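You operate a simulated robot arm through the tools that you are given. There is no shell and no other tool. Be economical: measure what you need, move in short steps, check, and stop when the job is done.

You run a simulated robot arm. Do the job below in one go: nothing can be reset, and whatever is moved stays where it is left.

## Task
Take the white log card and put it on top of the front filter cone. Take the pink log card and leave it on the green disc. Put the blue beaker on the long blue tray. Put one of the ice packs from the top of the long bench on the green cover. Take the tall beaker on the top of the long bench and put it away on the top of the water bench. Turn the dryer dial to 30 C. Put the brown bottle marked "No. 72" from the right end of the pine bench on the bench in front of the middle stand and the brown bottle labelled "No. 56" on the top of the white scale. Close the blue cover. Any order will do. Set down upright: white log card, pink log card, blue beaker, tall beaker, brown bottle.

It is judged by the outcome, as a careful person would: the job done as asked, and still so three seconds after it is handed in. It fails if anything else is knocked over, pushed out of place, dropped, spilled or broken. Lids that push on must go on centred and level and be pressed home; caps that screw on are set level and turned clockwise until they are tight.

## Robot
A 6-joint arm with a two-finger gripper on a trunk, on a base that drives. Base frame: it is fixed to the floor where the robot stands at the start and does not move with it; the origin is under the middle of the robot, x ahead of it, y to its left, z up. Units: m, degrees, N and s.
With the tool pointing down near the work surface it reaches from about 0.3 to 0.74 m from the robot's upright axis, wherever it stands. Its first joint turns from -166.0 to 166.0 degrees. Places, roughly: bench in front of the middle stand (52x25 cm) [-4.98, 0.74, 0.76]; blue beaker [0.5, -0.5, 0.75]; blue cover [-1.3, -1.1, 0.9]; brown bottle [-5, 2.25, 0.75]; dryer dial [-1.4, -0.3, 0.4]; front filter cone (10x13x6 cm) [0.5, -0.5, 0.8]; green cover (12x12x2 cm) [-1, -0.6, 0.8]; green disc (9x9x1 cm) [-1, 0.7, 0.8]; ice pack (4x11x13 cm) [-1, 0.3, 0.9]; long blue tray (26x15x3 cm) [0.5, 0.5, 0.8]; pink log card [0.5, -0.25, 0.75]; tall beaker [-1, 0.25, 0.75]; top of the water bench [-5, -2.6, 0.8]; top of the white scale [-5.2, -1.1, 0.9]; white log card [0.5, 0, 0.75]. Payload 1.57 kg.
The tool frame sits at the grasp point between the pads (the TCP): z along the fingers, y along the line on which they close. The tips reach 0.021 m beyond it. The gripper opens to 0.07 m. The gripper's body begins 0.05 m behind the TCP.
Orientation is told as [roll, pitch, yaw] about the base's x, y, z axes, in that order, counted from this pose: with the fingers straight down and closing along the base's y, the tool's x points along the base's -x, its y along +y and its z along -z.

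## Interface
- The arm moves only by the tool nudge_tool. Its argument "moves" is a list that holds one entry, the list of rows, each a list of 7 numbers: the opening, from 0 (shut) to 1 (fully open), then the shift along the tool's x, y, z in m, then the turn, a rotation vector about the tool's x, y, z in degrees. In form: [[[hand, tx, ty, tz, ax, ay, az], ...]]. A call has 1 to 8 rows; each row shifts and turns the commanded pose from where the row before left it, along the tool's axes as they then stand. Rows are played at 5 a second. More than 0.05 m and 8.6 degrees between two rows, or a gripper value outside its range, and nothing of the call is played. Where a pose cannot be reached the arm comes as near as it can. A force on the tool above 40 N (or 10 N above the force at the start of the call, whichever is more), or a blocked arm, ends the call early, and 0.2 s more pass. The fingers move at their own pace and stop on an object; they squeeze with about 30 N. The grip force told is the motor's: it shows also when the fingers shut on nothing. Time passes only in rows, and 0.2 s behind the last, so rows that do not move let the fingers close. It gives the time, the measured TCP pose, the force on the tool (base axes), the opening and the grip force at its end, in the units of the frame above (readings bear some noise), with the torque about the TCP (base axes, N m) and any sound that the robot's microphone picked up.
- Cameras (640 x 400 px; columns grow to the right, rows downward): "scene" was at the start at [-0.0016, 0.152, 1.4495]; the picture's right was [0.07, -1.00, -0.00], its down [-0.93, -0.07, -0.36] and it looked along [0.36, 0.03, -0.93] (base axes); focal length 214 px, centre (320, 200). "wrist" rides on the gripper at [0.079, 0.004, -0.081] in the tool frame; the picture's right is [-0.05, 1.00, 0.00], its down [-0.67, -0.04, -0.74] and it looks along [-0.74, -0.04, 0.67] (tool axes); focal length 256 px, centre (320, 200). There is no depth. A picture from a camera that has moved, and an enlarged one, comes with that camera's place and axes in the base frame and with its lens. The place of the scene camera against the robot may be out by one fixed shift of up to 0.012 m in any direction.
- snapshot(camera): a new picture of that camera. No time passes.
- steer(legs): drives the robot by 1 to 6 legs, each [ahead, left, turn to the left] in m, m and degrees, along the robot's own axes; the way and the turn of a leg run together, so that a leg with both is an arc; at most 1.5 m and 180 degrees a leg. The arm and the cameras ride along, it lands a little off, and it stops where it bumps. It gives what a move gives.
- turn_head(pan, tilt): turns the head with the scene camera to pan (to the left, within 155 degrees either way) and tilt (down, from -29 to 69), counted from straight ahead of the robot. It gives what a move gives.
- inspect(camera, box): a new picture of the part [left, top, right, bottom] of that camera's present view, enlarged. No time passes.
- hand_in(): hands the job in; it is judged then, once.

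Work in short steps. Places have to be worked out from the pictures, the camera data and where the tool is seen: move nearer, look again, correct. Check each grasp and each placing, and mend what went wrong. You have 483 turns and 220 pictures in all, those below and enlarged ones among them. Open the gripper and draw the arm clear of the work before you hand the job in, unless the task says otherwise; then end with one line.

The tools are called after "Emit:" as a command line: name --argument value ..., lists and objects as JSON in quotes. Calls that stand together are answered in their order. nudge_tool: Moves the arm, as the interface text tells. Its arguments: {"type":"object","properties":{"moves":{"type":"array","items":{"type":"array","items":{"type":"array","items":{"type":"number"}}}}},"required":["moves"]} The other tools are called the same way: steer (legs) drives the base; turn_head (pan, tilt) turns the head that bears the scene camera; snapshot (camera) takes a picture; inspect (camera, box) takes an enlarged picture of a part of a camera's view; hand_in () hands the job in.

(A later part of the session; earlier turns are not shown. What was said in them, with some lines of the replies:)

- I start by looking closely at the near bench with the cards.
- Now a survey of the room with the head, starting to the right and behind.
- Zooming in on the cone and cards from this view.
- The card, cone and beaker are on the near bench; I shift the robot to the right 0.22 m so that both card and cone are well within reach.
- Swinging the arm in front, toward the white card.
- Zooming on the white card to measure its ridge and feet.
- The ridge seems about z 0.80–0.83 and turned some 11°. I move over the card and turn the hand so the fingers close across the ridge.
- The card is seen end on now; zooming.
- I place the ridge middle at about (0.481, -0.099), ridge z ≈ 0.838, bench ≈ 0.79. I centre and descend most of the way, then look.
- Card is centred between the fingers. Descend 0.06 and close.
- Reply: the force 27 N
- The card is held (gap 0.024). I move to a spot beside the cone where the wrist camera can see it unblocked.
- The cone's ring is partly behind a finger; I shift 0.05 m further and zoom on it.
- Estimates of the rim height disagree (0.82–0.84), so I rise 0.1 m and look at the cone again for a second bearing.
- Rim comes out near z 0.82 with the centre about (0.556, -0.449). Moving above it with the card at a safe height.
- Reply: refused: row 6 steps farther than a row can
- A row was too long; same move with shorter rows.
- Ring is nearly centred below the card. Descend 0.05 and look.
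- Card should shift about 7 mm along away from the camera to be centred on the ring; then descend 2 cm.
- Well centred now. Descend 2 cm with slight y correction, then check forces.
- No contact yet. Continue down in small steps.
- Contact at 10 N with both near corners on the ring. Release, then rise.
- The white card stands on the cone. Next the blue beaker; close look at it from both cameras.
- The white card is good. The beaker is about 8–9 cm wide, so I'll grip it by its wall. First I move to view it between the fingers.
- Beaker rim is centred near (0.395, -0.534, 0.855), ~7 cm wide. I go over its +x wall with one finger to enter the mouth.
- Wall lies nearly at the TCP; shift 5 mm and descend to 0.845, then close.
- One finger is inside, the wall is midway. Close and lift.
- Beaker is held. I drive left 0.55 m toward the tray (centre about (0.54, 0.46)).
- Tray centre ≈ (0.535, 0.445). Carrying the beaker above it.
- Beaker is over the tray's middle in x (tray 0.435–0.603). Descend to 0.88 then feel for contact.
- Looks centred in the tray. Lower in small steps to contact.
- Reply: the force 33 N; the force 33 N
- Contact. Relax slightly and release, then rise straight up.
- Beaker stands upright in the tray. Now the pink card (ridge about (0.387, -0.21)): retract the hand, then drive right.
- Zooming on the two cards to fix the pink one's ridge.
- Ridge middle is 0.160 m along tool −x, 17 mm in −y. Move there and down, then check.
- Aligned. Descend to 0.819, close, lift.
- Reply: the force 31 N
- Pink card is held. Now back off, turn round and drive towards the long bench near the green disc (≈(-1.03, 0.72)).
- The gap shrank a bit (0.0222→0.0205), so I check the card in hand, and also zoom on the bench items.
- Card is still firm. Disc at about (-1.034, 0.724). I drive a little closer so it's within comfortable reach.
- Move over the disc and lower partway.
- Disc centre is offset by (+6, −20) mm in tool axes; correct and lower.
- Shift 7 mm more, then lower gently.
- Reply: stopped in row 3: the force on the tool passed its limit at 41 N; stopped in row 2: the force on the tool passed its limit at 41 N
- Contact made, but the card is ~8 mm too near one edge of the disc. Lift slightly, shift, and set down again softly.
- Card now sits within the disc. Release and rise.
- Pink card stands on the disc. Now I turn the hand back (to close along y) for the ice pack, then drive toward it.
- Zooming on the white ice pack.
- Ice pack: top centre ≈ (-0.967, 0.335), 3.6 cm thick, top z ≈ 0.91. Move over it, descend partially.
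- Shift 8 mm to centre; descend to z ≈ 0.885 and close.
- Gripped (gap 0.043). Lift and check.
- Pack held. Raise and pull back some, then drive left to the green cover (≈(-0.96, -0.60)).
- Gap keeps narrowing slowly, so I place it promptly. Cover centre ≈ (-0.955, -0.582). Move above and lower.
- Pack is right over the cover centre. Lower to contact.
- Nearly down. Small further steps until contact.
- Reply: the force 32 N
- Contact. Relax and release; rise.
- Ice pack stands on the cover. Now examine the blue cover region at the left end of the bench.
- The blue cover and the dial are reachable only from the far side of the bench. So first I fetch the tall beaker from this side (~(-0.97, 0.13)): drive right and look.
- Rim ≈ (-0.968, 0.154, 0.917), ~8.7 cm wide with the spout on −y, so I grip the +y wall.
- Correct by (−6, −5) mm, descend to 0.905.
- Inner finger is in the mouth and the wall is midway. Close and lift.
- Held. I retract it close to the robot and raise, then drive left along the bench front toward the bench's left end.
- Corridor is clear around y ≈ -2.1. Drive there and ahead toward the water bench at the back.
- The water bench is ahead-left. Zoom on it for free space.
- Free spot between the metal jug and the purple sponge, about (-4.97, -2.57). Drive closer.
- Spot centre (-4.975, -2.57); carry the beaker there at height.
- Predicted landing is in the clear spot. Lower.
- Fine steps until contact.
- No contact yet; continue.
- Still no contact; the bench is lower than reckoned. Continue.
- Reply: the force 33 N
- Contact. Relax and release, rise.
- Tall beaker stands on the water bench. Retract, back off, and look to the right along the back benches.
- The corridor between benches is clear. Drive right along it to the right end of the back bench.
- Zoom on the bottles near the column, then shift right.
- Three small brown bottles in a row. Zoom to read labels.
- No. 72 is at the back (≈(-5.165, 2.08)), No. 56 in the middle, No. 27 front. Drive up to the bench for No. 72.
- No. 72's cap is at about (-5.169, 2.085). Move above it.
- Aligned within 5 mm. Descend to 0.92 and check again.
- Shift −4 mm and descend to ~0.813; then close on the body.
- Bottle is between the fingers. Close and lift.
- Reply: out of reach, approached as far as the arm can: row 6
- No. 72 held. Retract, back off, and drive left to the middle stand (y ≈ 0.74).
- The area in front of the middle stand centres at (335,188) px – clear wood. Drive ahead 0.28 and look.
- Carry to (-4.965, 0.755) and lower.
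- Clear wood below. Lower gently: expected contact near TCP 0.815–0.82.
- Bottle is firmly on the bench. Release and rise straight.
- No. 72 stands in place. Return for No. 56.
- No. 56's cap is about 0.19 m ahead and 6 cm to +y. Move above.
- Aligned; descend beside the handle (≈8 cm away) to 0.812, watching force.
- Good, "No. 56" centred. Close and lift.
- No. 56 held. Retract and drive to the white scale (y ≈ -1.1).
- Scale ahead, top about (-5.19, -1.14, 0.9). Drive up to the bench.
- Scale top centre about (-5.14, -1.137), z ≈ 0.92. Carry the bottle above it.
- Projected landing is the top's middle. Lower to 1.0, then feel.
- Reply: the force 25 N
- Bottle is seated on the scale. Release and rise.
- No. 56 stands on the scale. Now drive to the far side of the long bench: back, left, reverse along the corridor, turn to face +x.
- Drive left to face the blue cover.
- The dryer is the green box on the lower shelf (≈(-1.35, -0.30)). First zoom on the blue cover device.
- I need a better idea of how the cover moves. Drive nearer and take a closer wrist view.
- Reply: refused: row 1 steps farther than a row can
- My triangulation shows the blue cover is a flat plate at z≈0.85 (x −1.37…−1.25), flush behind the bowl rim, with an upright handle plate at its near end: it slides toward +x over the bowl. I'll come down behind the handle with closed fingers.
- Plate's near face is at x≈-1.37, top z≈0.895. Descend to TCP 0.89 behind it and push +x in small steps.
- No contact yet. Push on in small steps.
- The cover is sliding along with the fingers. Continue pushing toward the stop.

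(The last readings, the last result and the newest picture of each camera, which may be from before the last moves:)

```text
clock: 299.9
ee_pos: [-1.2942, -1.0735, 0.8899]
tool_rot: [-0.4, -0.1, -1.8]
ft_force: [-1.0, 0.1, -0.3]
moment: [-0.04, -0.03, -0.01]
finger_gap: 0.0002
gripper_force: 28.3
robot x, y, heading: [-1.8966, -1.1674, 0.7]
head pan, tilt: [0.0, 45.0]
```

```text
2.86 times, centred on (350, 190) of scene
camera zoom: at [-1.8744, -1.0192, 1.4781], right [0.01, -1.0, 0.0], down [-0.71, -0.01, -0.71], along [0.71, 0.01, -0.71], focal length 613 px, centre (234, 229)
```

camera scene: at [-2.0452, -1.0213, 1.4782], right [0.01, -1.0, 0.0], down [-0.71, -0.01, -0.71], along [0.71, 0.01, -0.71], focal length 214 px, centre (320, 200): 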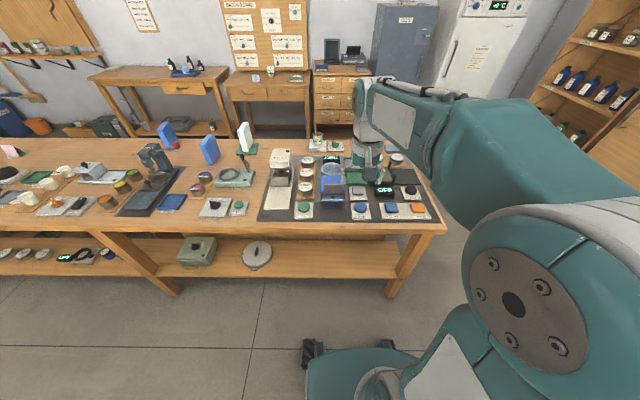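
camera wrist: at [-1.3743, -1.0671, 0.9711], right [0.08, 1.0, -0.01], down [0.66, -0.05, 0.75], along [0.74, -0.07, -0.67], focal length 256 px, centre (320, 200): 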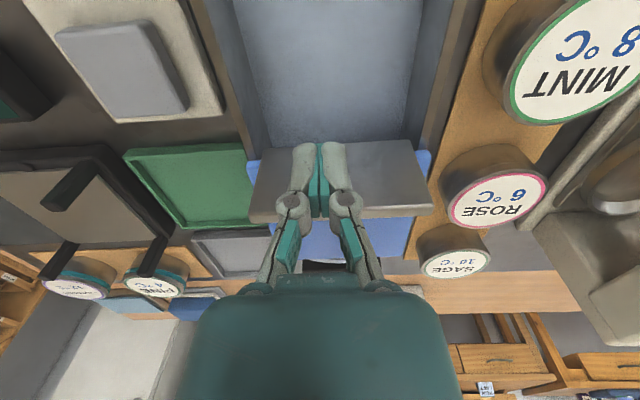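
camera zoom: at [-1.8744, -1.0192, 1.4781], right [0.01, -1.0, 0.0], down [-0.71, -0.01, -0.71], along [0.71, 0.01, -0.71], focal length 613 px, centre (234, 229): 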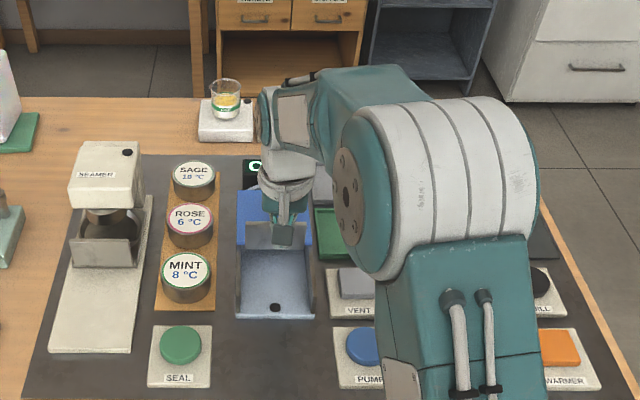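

Sliding cover works. Keep pushing till the stop.

Emit:
nudge_tool --moves '[[[0, -0.008, 0, 0, 0, 0, 0], [0, -0.008, 0, 0, 0, 0, 0], [0, -0.006, 0, 0, 0, 0, 0], [0, 0, 0, 0, 0, 0, 0]]]'

Emit:
nudge_tool --moves '[[[0, -0.006, 0, 0, 0, 0, 0], [0, -0.005, 0, 0, 0, 0, 0], [0, 0, 0, 0, 0, 0, 0]]]'

Emit:
nudge_tool --moves '[[[0, -0.005, 0, 0, 0, 0, 0], [0, -0.005, 0, 0, 0, 0, 0], [0, 0, 0, 0, 0, 0, 0]]]'

Emit:
snapshot --camera "wrist"

```text
clock: 300.9
ee_pos: [-1.2735, -1.0758, 0.8892]
tool_rot: [-0.5, -0.1, -1.7]
ft_force: [-0.9, 0.8, -0.8]
moment: [-0.01, 0.01, 0.01]
finger_gap: 0.0001
gripper_force: 29.2
robot x, y, heading: [-1.9001, -1.1685, 0.3]
head pan, tilt: [0.0, 45.0]
```

```text
clock: 301.7
ee_pos: [-1.2654, -1.0749, 0.8896]
tool_rot: [-0.5, 0.2, -1.7]
ft_force: [-28.5, 0.3, 1.8]
moment: [0.03, 0.08, 0.29]
finger_gap: 0.0
gripper_force: 28.4
robot x, y, heading: [-1.9014, -1.1681, 0.6]
head pan, tilt: [0.0, 45.0]
```

```text
clock: 302.0
ee_pos: [-1.2649, -1.0754, 0.8895]
tool_rot: [-0.4, 0.7, -1.6]
ft_force: [-13.8, 0.2, 5.9]
moment: [0.05, -0.2, 0.13]
finger_gap: 0.0003
gripper_force: 28.7
robot x, y, heading: [-1.897, -1.1712, 0.7]
head pan, tilt: [0.0, 45.0]
stopped in row 1: the force on the tool passed its limit at 47 N (the readings are from after the stop); the commanded pose is now the measured one
```

```text
90 pictures are left
camera wrist: at [-1.344, -1.0689, 0.9708], right [0.08, 1.0, -0.01], down [0.67, -0.05, 0.74], along [0.73, -0.07, -0.68], focal length 256 px, centre (320, 200)
```

wrist: 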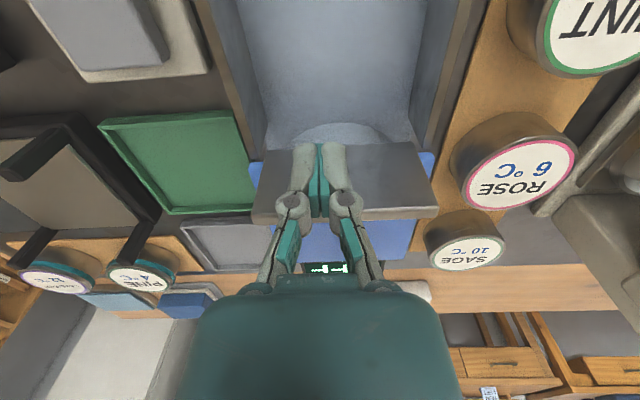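

It hit the end stop (47 N). Back off, rise and check.

Emit:
nudge_tool --moves '[[[0, 0.01, 0, 0, 0, 0, 0], [0, 0.02, 0, 0, 0, 0, 0], [0, 0.03, 0, -0.02, 0, 0, 0], [0, 0.02, 0, -0.04, 0, 0, 0], [0, 0, 0, -0.05, 0, 0, 0], [0, 0.03, 0, -0.04, 0, 0, 0], [0, 0.04, 0, -0.02, 0, 0, 0], [0, 0.04, 0, 0, 0, 0, 0]]]'

Emit:
inspect --camera "wrist" --box '[220, 80, 440, 230]'

Emit:
inspect --camera "scene" --box '[270, 120, 430, 260]'

```text
clock: 303.8
ee_pos: [-1.4507, -1.0679, 1.0588]
tool_rot: [-0.5, 0.6, -1.7]
ft_force: [-0.4, 0.8, 0.2]
moment: [0.02, 0.0, -0.01]
finger_gap: 0.0001
gripper_force: 28.6
robot x, y, heading: [-1.9008, -1.1714, 0.6]
head pan, tilt: [0.0, 45.0]
```

```text
2.67 times, centred on (330, 155) of wrist
camera zoom: at [-1.53, -1.0617, 1.1413], right [0.08, 1.0, -0.01], down [0.67, -0.05, 0.74], along [0.74, -0.07, -0.67], focal length 683 px, centre (293, 320)
```

zoom: 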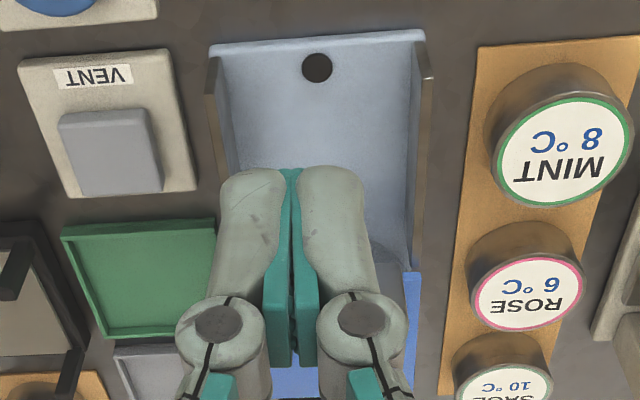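

```text
2.86 times, centred on (350, 190) of scene
camera zoom: at [-1.876, -1.0194, 1.4781], right [0.01, -1.0, 0.0], down [-0.71, -0.01, -0.71], along [0.71, 0.01, -0.71], focal length 613 px, centre (234, 229)
```

zoom: 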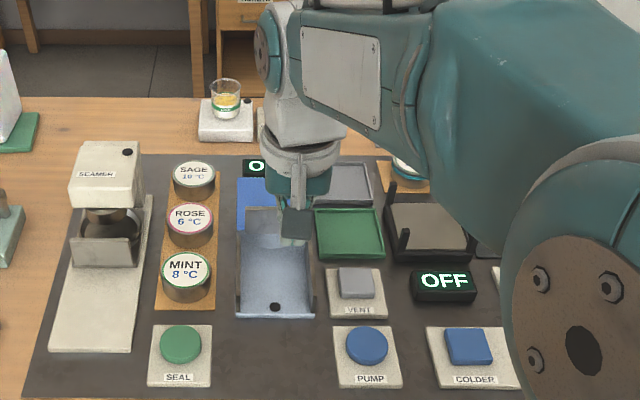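

The cover is closed over the bowl. Next the dryer dial on the lower shelf: raise, drive left (+y) and look.

Emit:
nudge_tool --moves '[[[0, 0, 0, -0.05, 0, 0, 0], [0, 0, 0, -0.05, 0, -0.6, 0], [0, 0, 0, 0, 0, 0, 0]]]'

Emit:
steer --legs '[[-0.15, 0, -0.5], [0, 0.8, 0]]'

Emit:
turn_head --pan 0 --tilt 55

Emit:
snapshot --camera "scene"

```text
clock: 304.6
ee_pos: [-1.4521, -1.0665, 1.1597]
tool_rot: [-0.5, 0.0, -1.6]
ft_force: [-0.3, 0.0, 0.4]
moment: [0.0, 0.03, 0.03]
finger_gap: 0.0
gripper_force: 28.9
robot x, y, heading: [-1.8985, -1.1714, 0.6]
head pan, tilt: [0.0, 45.0]
```

```text
clock: 310.0
ee_pos: [-1.5946, -0.2592, 1.1605]
tool_rot: [-0.4, 0.1, -2.8]
ft_force: [-0.4, -0.8, 0.5]
moment: [-0.03, 0.0, -0.03]
finger_gap: 0.0
gripper_force: 29.3
robot x, y, heading: [-2.047, -0.3528, -0.7]
head pan, tilt: [0.0, 45.0]
```

```text
clock: 310.7
ee_pos: [-1.5961, -0.2589, 1.161]
tool_rot: [-0.5, 0.0, -2.8]
ft_force: [0.0, 0.2, -0.3]
moment: [0.02, 0.02, 0.02]
finger_gap: 0.0001
gripper_force: 28.3
robot x, y, heading: [-2.0424, -0.3523, -0.6]
head pan, tilt: [0.0, 55.0]
```

```text
87 pictures are left
camera scene: at [-2.0273, -0.2032, 1.4648], right [-0.01, -1.0, 0.0], down [-0.82, 0.01, -0.57], along [0.57, -0.01, -0.82], focal length 214 px, centre (320, 200)
```

scene: 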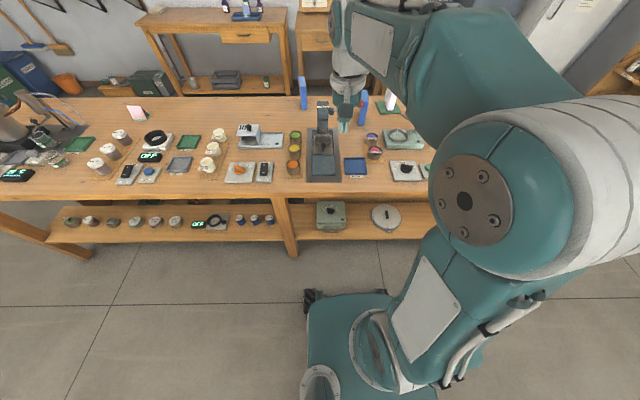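

Emit:
inspect --camera "scene" --box '[280, 180, 440, 260]'

Emit:
inspect --camera "scene" --box '[205, 100, 325, 240]'

```text
4.00 times, centred on (360, 220) of scene
camera zoom: at [-2.0273, -0.2032, 1.4648], right [-0.01, -1.0, 0.0], down [-0.82, 0.01, -0.57], along [0.57, -0.01, -0.82], focal length 858 px, centre (160, 120)
```

zoom: 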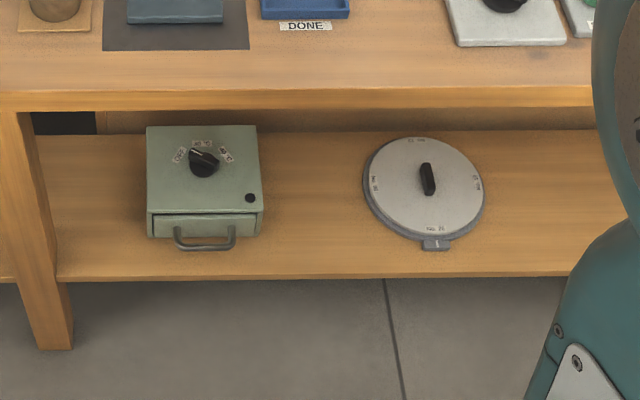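

```text
2.86 times, centred on (265, 170) of scene
camera zoom: at [-2.0273, -0.2032, 1.4648], right [-0.01, -1.0, 0.0], down [-0.82, 0.01, -0.57], along [0.57, -0.01, -0.82], focal length 613 px, centre (477, 286)
```

zoom: 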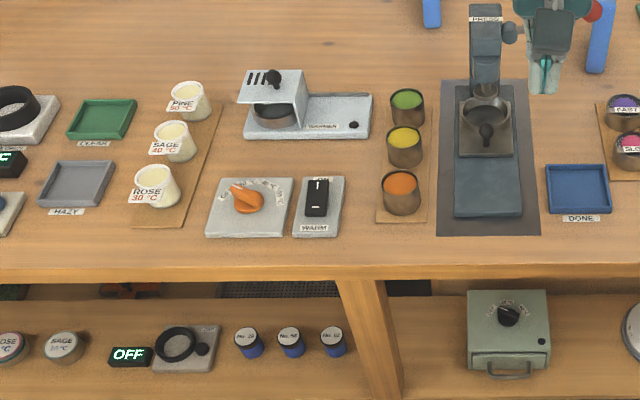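

The green box with a drawer matches the dryer. Zoom hard on its dial to read its labels.

Emit:
inspect --camera "scene" --box '[310, 205, 354, 233]'

Emit:
inspect --camera "scene" --box '[366, 208, 410, 236]'

```text
14.29 times, centred on (332, 219) of scene
camera zoom: at [-2.0273, -0.2032, 1.4648], right [-0.01, -1.0, 0.0], down [-0.82, 0.01, -0.57], along [0.57, -0.01, -0.82], focal length 3064 px, centre (149, -71)
```

zoom: 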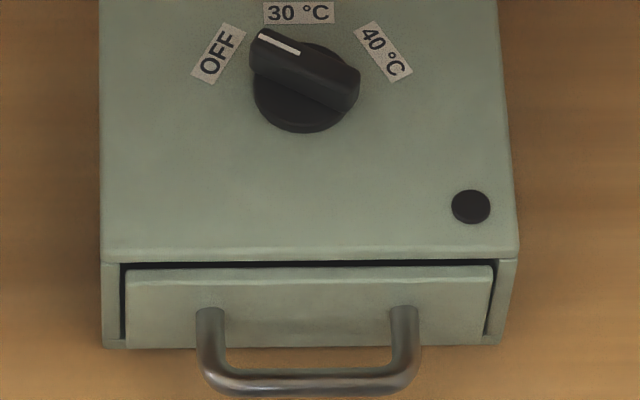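

```text
14.29 times, centred on (388, 222) of scene
camera zoom: at [-2.0273, -0.2032, 1.4648], right [-0.01, -1.0, 0.0], down [-0.82, 0.01, -0.57], along [0.57, -0.01, -0.82], focal length 3064 px, centre (-651, -114)
```

zoom: 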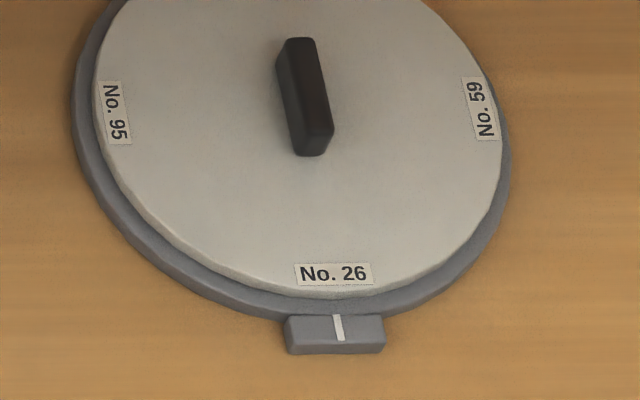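

Pointer is at OFF; 30 °C is straight ahead (+x), ~57–60° clockwise. My plan: come in under the bench top with the hand pitched ~45° forward, straddle the knob's bar and squeeze, which aligns the bar with +x. First line up in y.

Emit:
steer --legs '[[0, 0.07, 0.8]]'

Emit:
nudge_tool --moves '[[[1, 0.02, 0, 0.04, 0, 0, -2.0], [1, 0.02, 0, 0.04, 0, 0, 0], [1, 0, 0, 0.045, 0, 0, 0], [1, 0, 0, 0.045, 0, 0, 0], [1, 0, 0, 0, 0, 0, 0]]]'

```text
clock: 311.7
ee_pos: [-1.5963, -0.2139, 1.1625]
tool_rot: [0.5, 0.0, -2.2]
ft_force: [0.3, -1.7, -0.4]
moment: [0.06, -0.03, 0.04]
finger_gap: 0.0
gripper_force: 28.3
robot x, y, heading: [-2.0441, -0.2914, 0.4]
head pan, tilt: [0.0, 55.0]
```

```text
clock: 312.9
ee_pos: [-1.6376, -0.193, 0.9912]
tool_rot: [-0.5, 0.0, -0.3]
ft_force: [0.2, -0.5, 0.2]
moment: [0.02, 0.01, -0.01]
finger_gap: 0.0702
gripper_force: 0.1
robot x, y, heading: [-2.0461, -0.2921, 0.5]
head pan, tilt: [0.0, 55.0]
```

Shift to y = -0.278, descend in front of the bench edge, and begin pitching the hand forward.

Emit:
nudge_tool --moves '[[[1, 0, -0.043, 0, 0, 0, 0], [1, 0, -0.043, 0, 0, 0, 0], [1, 0, 0, 0.05, 0, 0, 0], [1, 0, 0, 0.05, 0, 0, 0], [1, 0, 0, 0.05, 0, 0, 0], [1, 0, 0, 0, 0, 0, 0]]]'

Emit:
nudge_tool --moves '[[[1, 0, 0, 0, 0, -8, 0], [1, 0, 0, 0, 0, -8, 0], [1, 0, 0, 0, 0, -8, 0], [1, 0, 0, 0, 0, -8, 0], [1, 0, 0, 0, 0, -8, 0], [1, 0, 0, 0, 0, 0, 0]]]'

Emit:
snapshot --camera "wrist"

Emit:
snapshot --camera "scene"

```text
clock: 314.3
ee_pos: [-1.6338, -0.2784, 0.8386]
tool_rot: [-0.4, -0.1, -0.2]
ft_force: [0.6, -1.2, -0.1]
moment: [-0.02, 0.04, 0.01]
finger_gap: 0.07
gripper_force: 0.2
robot x, y, heading: [-2.0407, -0.2914, 0.0]
head pan, tilt: [0.0, 55.0]
```

```text
clock: 315.7
ee_pos: [-1.6333, -0.2783, 0.8397]
tool_rot: [0.6, -36.3, -0.3]
ft_force: [0.5, 0.1, 0.3]
moment: [-0.02, 0.02, 0.0]
finger_gap: 0.0702
gripper_force: 0.1
out of reach, approached as far as the arm can: row 3, 5
robot x, y, heading: [-2.0475, -0.2939, 0.4]
head pan, tilt: [0.0, 55.0]
```

```text
82 pictures are left
camera wrist: at [-1.7455, -0.2742, 0.8586], right [0.04, 1.0, 0.04], down [0.1, -0.04, 0.99], along [0.99, -0.04, -0.1], focal length 256 px, centre (320, 200)
```

wrist: 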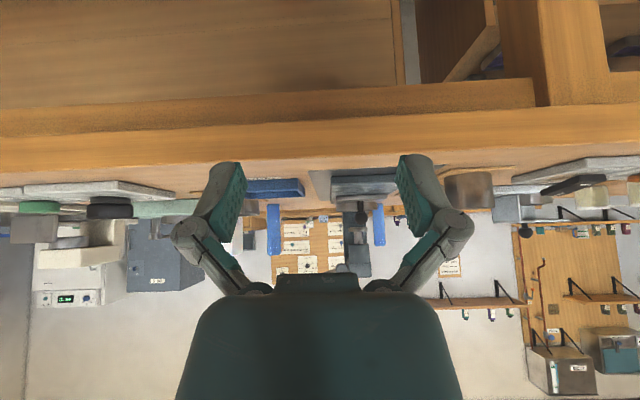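

```text
81 pictures are left
camera scene: at [-2.0292, -0.1426, 1.4648], right [0.0, -1.0, 0.0], down [-0.82, 0.0, -0.57], along [0.57, 0.0, -0.82], focal length 214 px, centre (320, 200)
```

scene: 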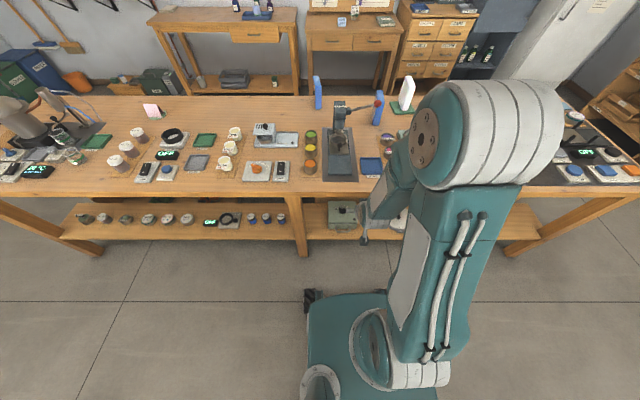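

Pitch is at 36° and works. Descend straight in front of the shelf to z ≈ 0.5.

Emit:
nudge_tool --moves '[[[1, 0.0284, 0, 0.0387, 0, 0, 0], [1, 0.0284, 0, 0.0387, 0, 0, 0], [1, 0.0284, 0, 0.0387, 0, 0, 0], [1, 0.0284, 0, 0.0387, 0, 0, 0], [1, 0.0284, 0, 0.0387, 0, 0, 0], [1, 0.0284, 0, 0.0387, 0, 0, 0], [1, 0, 0, 0, 0, 0, 0]]]'

Emit:
snapshot --camera "wrist"

```text
clock: 317.3
ee_pos: [-1.6326, -0.276, 0.552]
tool_rot: [0.6, -36.3, -0.2]
ft_force: [-0.4, -0.1, 0.9]
moment: [-0.01, 0.01, 0.02]
finger_gap: 0.0698
gripper_force: 0.0
robot x, y, heading: [-2.0478, -0.2976, 0.1]
head pan, tilt: [0.0, 55.0]
```

```text
80 pictures are left
camera wrist: at [-1.7449, -0.272, 0.5707], right [0.04, 1.0, 0.04], down [0.1, -0.04, 0.99], along [0.99, -0.04, -0.1], focal length 256 px, centre (320, 200)
```

wrist: 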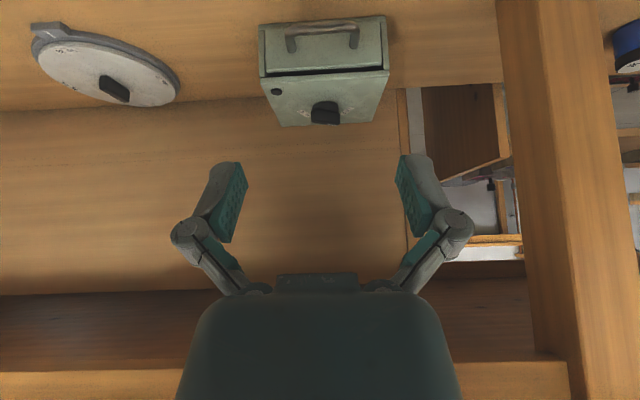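

The box and dial are visible. Zoom on them.

Emit:
inspect --camera "wrist" --box '[250, 0, 400, 140]'

```text
2.86 times, centred on (325, 70) of wrist
camera zoom: at [-1.7449, -0.272, 0.5707], right [0.04, 1.0, 0.04], down [0.1, -0.04, 0.99], along [0.99, -0.04, -0.1], focal length 731 px, centre (306, 571)
```

zoom: 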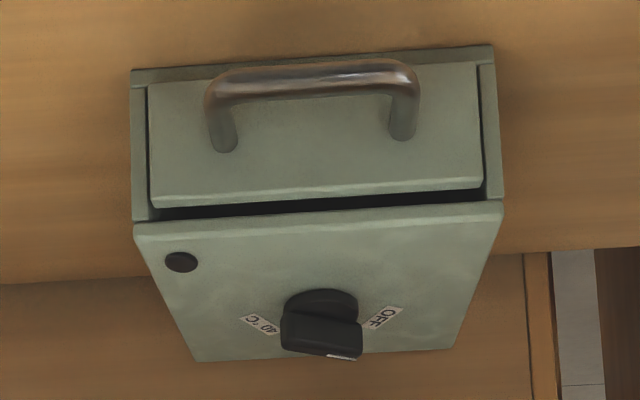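

Bar top ≈ (-1.359, -0.277, 0.400), box top ≈ 0.38. Pitch 5° more and move in to x ≈ -1.50, z ≈ 0.46.

Emit:
nudge_tool --moves '[[[1, 0, 0, 0, 0, -5, 0], [1, -0.0098, 0, 0.0383, 0, 0, 0], [1, -0.0098, 0, 0.0383, 0, 0, 0], [1, -0.0098, 0, 0.0383, 0, 0, 0], [1, -0.0098, 0, 0.0383, 0, 0, 0], [1, 0, 0, 0, 0, 0, 0]]]'

Emit:
snapshot --camera "wrist"

Emit:
snapshot --camera "scene"

```text
clock: 318.7
ee_pos: [-1.503, -0.2738, 0.4633]
tool_rot: [0.7, -41.3, -0.3]
ft_force: [0.0, 0.3, -0.4]
moment: [-0.02, -0.01, 0.02]
finger_gap: 0.0701
gripper_force: 0.0
robot x, y, heading: [-2.0438, -0.2897, 0.5]
head pan, tilt: [0.0, 55.0]
```

```text
78 pictures are left
camera wrist: at [-1.6166, -0.2706, 0.4716], right [0.04, 1.0, 0.04], down [0.01, -0.04, 1.0], along [1.0, -0.04, -0.01], focal length 256 px, centre (320, 200)
```

wrist: 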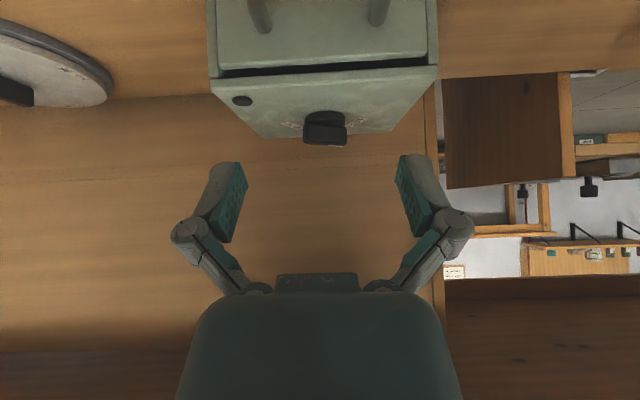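

```text
77 pictures are left
camera scene: at [-2.0282, -0.1426, 1.4648], right [0.0, -1.0, 0.0], down [-0.82, 0.0, -0.57], along [0.57, 0.0, -0.82], focal length 214 px, centre (320, 200)
```

scene: 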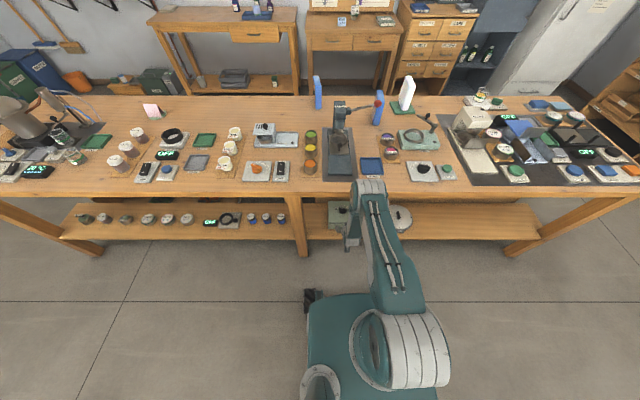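

The forearm end looks close to the bench edge. Zoom to judge whether it would clear the bench top when moving in.

Emit:
inspect --camera "scene" --box '[310, 160, 430, 270]'

```text
3.64 times, centred on (370, 215) of scene
camera zoom: at [-2.0282, -0.1426, 1.4648], right [0.0, -1.0, 0.0], down [-0.82, 0.0, -0.57], along [0.57, 0.0, -0.82], focal length 780 px, centre (138, 146)
```

zoom: 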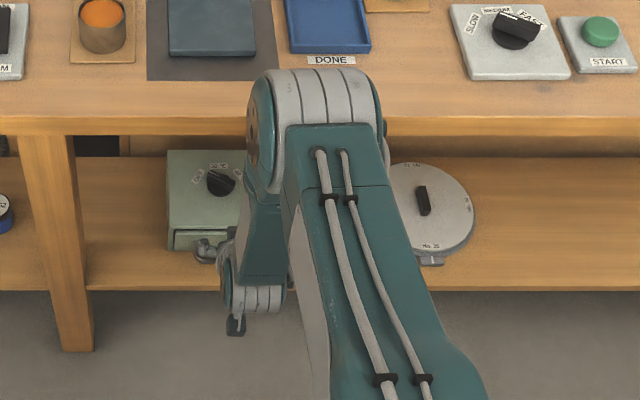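

The elbow is high and clear; pitching to ~55° keeps the forearm well off the bench edge. Pitch 14° more here.

Emit:
nudge_tool --moves '[[[1, 0, 0, 0, 0, -7, 0], [1, 0, 0, 0, 0, -7, 0], [1, 0, 0, 0, 0, 0, 0]]]'

Emit:
inspect --camera "wrist" --box '[180, 0, 460, 180]'

```text
clock: 319.5
ee_pos: [-1.5026, -0.2736, 0.4629]
tool_rot: [0.9, -55.4, -0.6]
ft_force: [0.2, 0.1, 1.1]
moment: [0.02, 0.02, -0.02]
finger_gap: 0.0699
gripper_force: 0.1
robot x, y, heading: [-2.0485, -0.2921, 0.2]
head pan, tilt: [0.0, 55.0]
```

```text
2.22 times, centred on (320, 90) of wrist
camera zoom: at [-1.6151, -0.2703, 0.4441], right [0.03, 1.0, 0.05], down [-0.23, -0.04, 0.97], along [0.97, -0.04, 0.23], focal length 569 px, centre (320, 444)
```

zoom: 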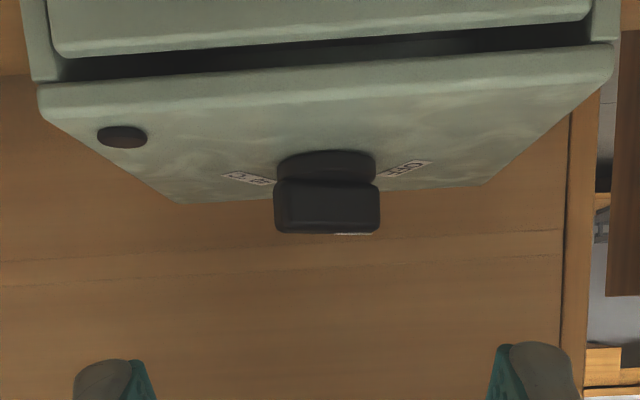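

Clear side view: box top ≈0.382, disc top ≈0.395, bar top ≈0.414, centre y≈-0.274. Move in three quarters of the way.

Emit:
nudge_tool --moves '[[[1, -0.0089, 0, 0.0335, 0, 0, 0], [1, -0.0089, 0, 0.0335, 0, 0, 0], [1, -0.0089, 0, 0.0335, 0, 0, 0], [1, 0, 0, 0, 0, 0, 0]]]'

Emit:
snapshot --camera "wrist"

Emit:
inspect --camera "scene" --box '[310, 160, 430, 270]'

```text
clock: 320.5
ee_pos: [-1.403, -0.2705, 0.4302]
tool_rot: [0.9, -55.3, -0.6]
ft_force: [0.1, 0.3, -0.8]
moment: [0.0, 0.0, 0.03]
finger_gap: 0.0699
gripper_force: 0.0
robot x, y, heading: [-2.0451, -0.2944, 0.2]
head pan, tilt: [0.0, 55.0]
```

```text
74 pictures are left
camera wrist: at [-1.5163, -0.2679, 0.4105], right [0.03, 1.0, 0.05], down [-0.23, -0.04, 0.97], along [0.97, -0.04, 0.23], focal length 256 px, centre (320, 200)
```

wrist: 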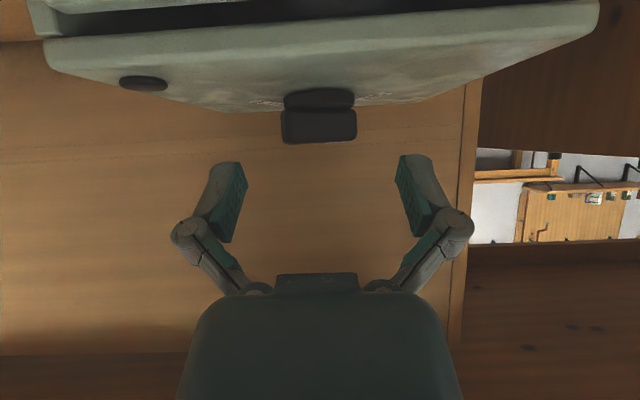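

```text
3.64 times, centred on (370, 215) of scene
camera zoom: at [-2.0281, -0.1425, 1.4648], right [0.0, -1.0, 0.0], down [-0.82, 0.0, -0.57], along [0.57, 0.0, -0.82], focal length 780 px, centre (138, 146)
```

zoom: 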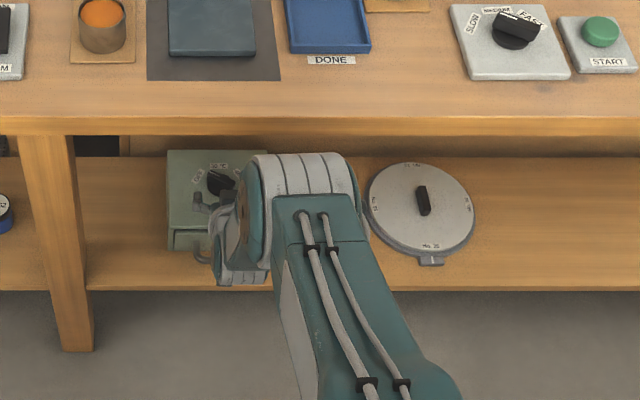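

Arm clearance is good. Last step in, then view before squeezing.

Emit:
nudge_tool --moves '[[[1, -0.003, -0.001, 0.0167, 0, 0, 0], [1, -0.003, -0.001, 0.0167, 0, 0, 0], [1, 0, 0, 0, 0, 0, 0]]]'

Emit:
snapshot --camera "wrist"

Emit:
inspect --camera "scene" --box '[320, 190, 380, 235]'

```text
clock: 321.3
ee_pos: [-1.3743, -0.274, 0.4141]
tool_rot: [0.8, -55.4, -0.6]
ft_force: [0.2, 0.5, -0.3]
moment: [0.0, 0.02, 0.02]
finger_gap: 0.0702
gripper_force: 0.0
robot x, y, heading: [-2.044, -0.2916, 0.2]
head pan, tilt: [0.0, 55.0]
```

```text
72 pictures are left
camera wrist: at [-1.4864, -0.2711, 0.3957], right [0.03, 1.0, 0.05], down [-0.23, -0.04, 0.97], along [0.97, -0.04, 0.23], focal length 256 px, centre (320, 200)
```

wrist: 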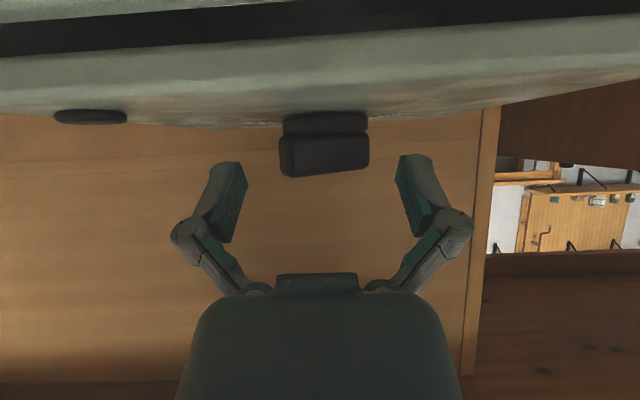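

```text
8.89 times, centred on (350, 212) of scene
camera zoom: at [-2.0281, -0.1426, 1.4648], right [0.0, -1.0, 0.0], down [-0.82, 0.0, -0.57], along [0.57, 0.0, -0.82], focal length 1906 px, centre (53, 89)
```

zoom: 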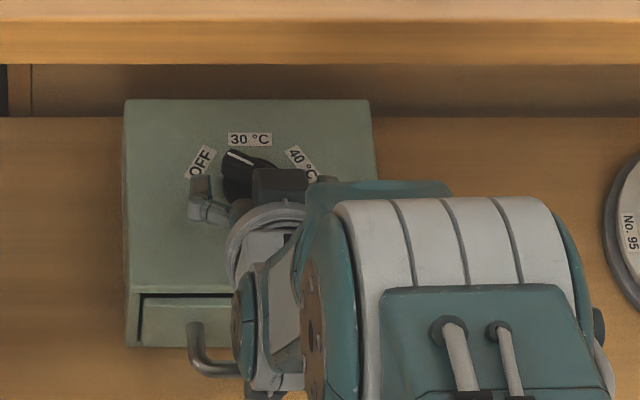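

Fingers straddle the bar with clearance over the disc. Lower 3 mm and squeeze gradually.

Emit:
nudge_tool --moves '[[[1, 0.0025, 0, 0.0017, 0, 0, 0], [0.6, 0, 0, 0, 0, 0, 0], [0.45, 0, 0, 0, 0, 0, 0], [0.35, 0, 0, 0, 0, 0, 0], [0.28, 0, 0, 0, 0, 0, 0], [0.28, 0, 0, 0, 0, 0, 0]]]'

Emit:
snapshot --camera "wrist"

Emit:
inspect --camera "scene" --box '[320, 190, 380, 235]'

```text
clock: 322.7
ee_pos: [-1.3728, -0.272, 0.4108]
tool_rot: [0.9, -55.3, -0.2]
ft_force: [-2.7, -6.2, -0.1]
moment: [-0.05, 0.0, -0.05]
finger_gap: 0.0242
gripper_force: 3.0
robot x, y, heading: [-2.048, -0.2886, 0.1]
head pan, tilt: [0.0, 55.0]
```

```text
70 pictures are left
camera wrist: at [-1.486, -0.2691, 0.3931], right [0.02, 1.0, 0.05], down [-0.23, -0.05, 0.97], along [0.97, -0.03, 0.23], focal length 256 px, centre (320, 200)
```

wrist: 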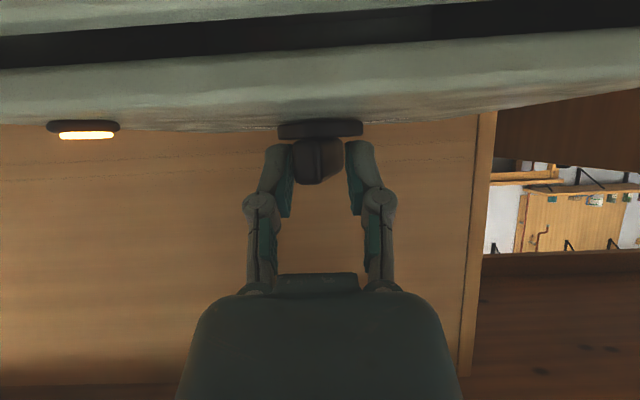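

```text
8.89 times, centred on (350, 212) of scene
camera zoom: at [-2.0281, -0.1432, 1.4649], right [0.0, -1.0, 0.0], down [-0.82, 0.0, -0.57], along [0.57, 0.0, -0.82], focal length 1906 px, centre (53, 89)
```

zoom: 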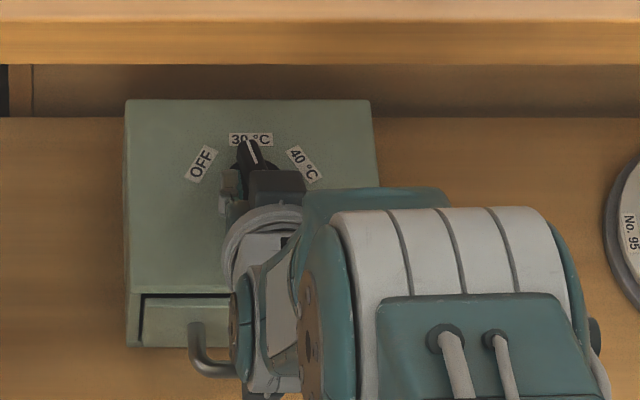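

The dial now points to 30 °C and the dryer's lamp lit. Squeeze a touch more to align, then check.

Emit:
nudge_tool --moves '[[[0.2, 0, 0, 0, 0, 0, 0], [0.15, 0, 0, 0, 0, 0, 0], [0.1, 0, 0, 0, 0, 0, 0], [0.1, 0, 0, 0, 0, 0, 0]]]'

Emit:
nudge_tool --moves '[[[1, 0, 0, 0, 0, 0, 0], [1, 0, 0, 0, 0, 0, 0], [1, 0, 0, -0.03, 0, 0, 0], [1, 0, 0, -0.04, 0, 0, 0], [1, 0, 0, -0.04, 0, 0, 0], [1, 0, 0, 0, 0, 0, 0]]]'

Emit:
inspect --camera "scene" --box '[320, 190, 380, 235]'

```text
clock: 323.7
ee_pos: [-1.373, -0.2712, 0.4126]
tool_rot: [0.8, -55.5, -0.1]
ft_force: [12.6, 23.0, -5.6]
moment: [0.15, 0.21, 0.44]
finger_gap: 0.014
gripper_force: 31.7
robot x, y, heading: [-2.0461, -0.2922, 0.4]
head pan, tilt: [0.0, 55.0]
```

```text
clock: 325.1
ee_pos: [-1.4639, -0.2746, 0.4738]
tool_rot: [1.0, -55.3, -0.6]
ft_force: [-0.5, 0.6, 0.7]
moment: [-0.02, 0.02, 0.04]
finger_gap: 0.0701
gripper_force: 0.1
robot x, y, heading: [-2.0455, -0.2921, 0.2]
head pan, tilt: [0.0, 55.0]
```

```text
8.89 times, centred on (350, 212) of scene
camera zoom: at [-2.0282, -0.1426, 1.4648], right [0.0, -1.0, 0.0], down [-0.82, 0.0, -0.57], along [0.57, 0.0, -0.82], focal length 1906 px, centre (53, 89)
```

zoom: 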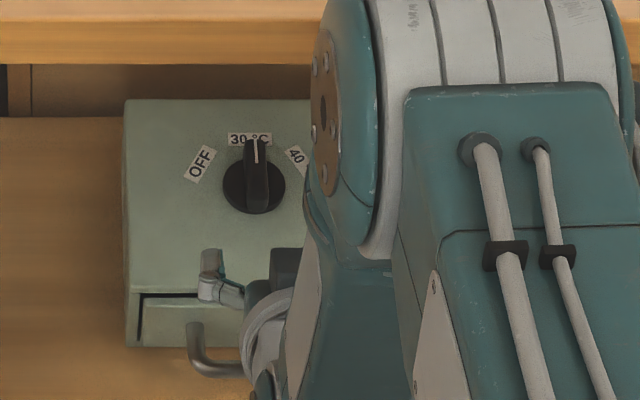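

Dial reads 30 °C exactly. Drive straight back to withdraw, then raise the arm upright.

Emit:
steer --legs '[[-0.3, 0, 0]]'

Emit:
nudge_tool --moves '[[[1, -0.0395, 0, -0.0273, 0, 0, 0], [1, -0.0395, 0, -0.0273, 0, 0, 0], [1, -0.0395, 0, -0.0273, 0, 0, 0], [1, -0.0395, 0, -0.0273, 0, 0, 0], [1, -0.0395, 0, -0.0273, 0, 0, 0], [1, -0.0395, 0, -0.0273, 0, 0, 0], [1, -0.0395, 0, -0.0273, 0, 0, 0], [1, -0.0395, 0, -0.0273, 0, 0, 0]]]'

Emit:
nudge_tool --moves '[[[1, 0, 0, 0, 0, 8, 0], [1, 0, 0, 0, 0, 8, 0], [1, 0, 0, 0, 0, 8, 0], [1, 0, 0, 0, 0, 8, 0], [1, 0, 0, 0, 0, 8, 0], [1, 0, 0, 0, 0, 8, 0], [1, 0, 0, 0, 0, 7, 0]]]'

Emit:
snapshot --camera "scene"

```text
clock: 327.1
ee_pos: [-1.7589, -0.2719, 0.4734]
tool_rot: [0.8, -55.3, -0.3]
ft_force: [-0.5, 0.2, -0.4]
moment: [0.03, -0.01, 0.0]
finger_gap: 0.0702
gripper_force: 0.0
robot x, y, heading: [-2.3392, -0.2925, 0.3]
head pan, tilt: [0.0, 55.0]
```

```text
clock: 328.9
ee_pos: [-1.7615, -0.2752, 0.8547]
tool_rot: [0.9, -55.3, -0.3]
ft_force: [0.7, 0.1, -0.3]
moment: [0.0, -0.02, 0.03]
finger_gap: 0.0701
gripper_force: 0.0
robot x, y, heading: [-2.3394, -0.2962, 0.2]
head pan, tilt: [0.0, 55.0]
```

```text
clock: 330.5
ee_pos: [-1.7604, -0.2751, 0.8573]
tool_rot: [0.5, -0.3, 0.4]
ft_force: [0.5, -0.2, 0.7]
moment: [-0.01, -0.01, 0.01]
finger_gap: 0.0703
gripper_force: 0.0
robot x, y, heading: [-2.3427, -0.2931, 0.2]
head pan, tilt: [0.0, 55.0]
```

```text
67 pictures are left
camera scene: at [-2.3252, -0.1437, 1.4648], right [0.01, -1.0, 0.0], down [-0.82, -0.01, -0.57], along [0.57, 0.0, -0.82], focal length 214 px, centre (320, 200)
```

scene: 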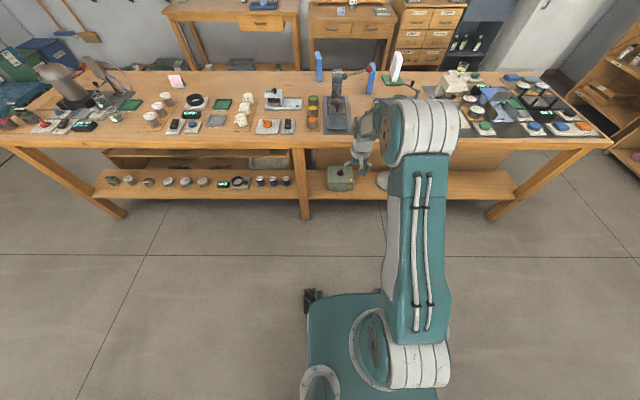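

Verify the cover and dial once more from here.

Emit:
inspect --camera "scene" --box '[430, 65, 590, 150]'

Emit:
inspect --camera "scene" --box '[310, 155, 380, 200]'

Emit:
inspect --camera "scene" --box '[140, 40, 440, 140]'

```text
4.00 times, centred on (510, 108) of scene
camera zoom: at [-2.3252, -0.1437, 1.4648], right [0.01, -1.0, 0.0], down [-0.82, -0.01, -0.57], along [0.57, 0.0, -0.82], focal length 858 px, centre (-440, 570)
```

zoom: 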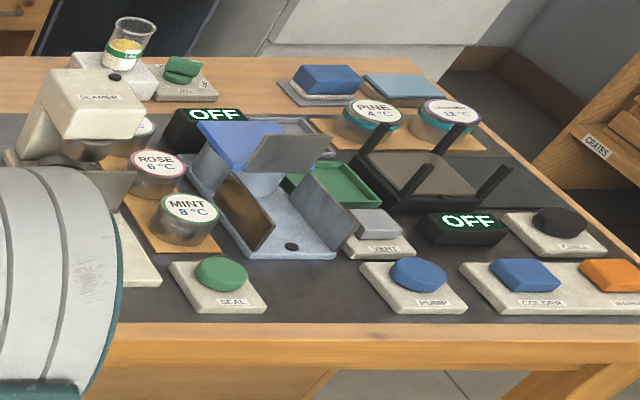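

```text
8.89 times, centred on (345, 178) of scene
camera zoom: at [-2.3252, -0.1437, 1.4648], right [0.01, -1.0, 0.0], down [-0.82, -0.01, -0.57], along [0.57, 0.0, -0.82], focal length 1906 px, centre (98, 400)
```

zoom: 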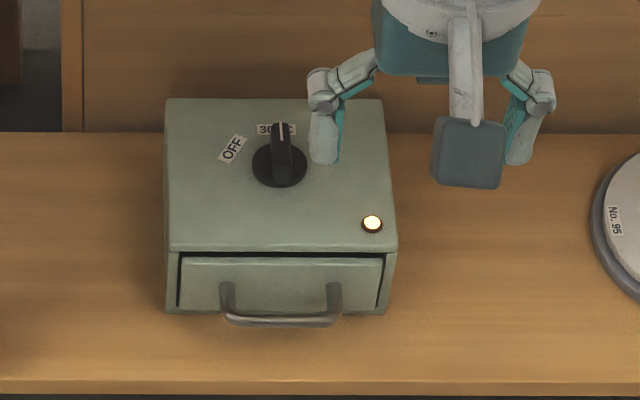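

```text
2.13 times, centred on (290, 90) of scene
camera zoom: at [-2.3252, -0.1437, 1.4648], right [0.01, -1.0, 0.0], down [-0.82, -0.01, -0.57], along [0.57, 0.0, -0.82], focal length 458 px, centre (384, 435)
```

zoom: 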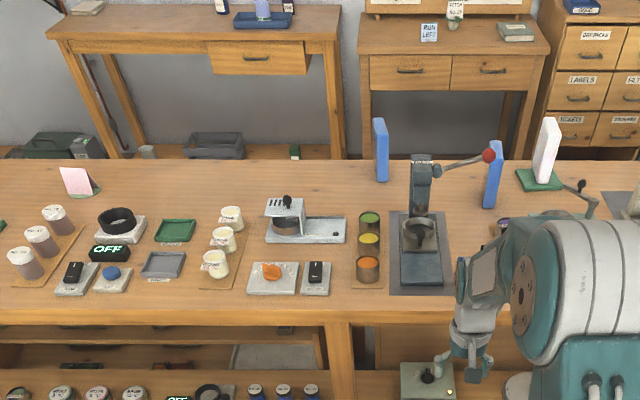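

Cover closed over the bowl, dial at 30 °C, pack on the cover, cards standing, gripper open and the arm clear. Handing in.

Emit:
hand_in

```text
The job is handed in.
```

All nine items are done as asked and the job is handed in; each placement was checked in the pictures, and for the ice pack I moved the white one.
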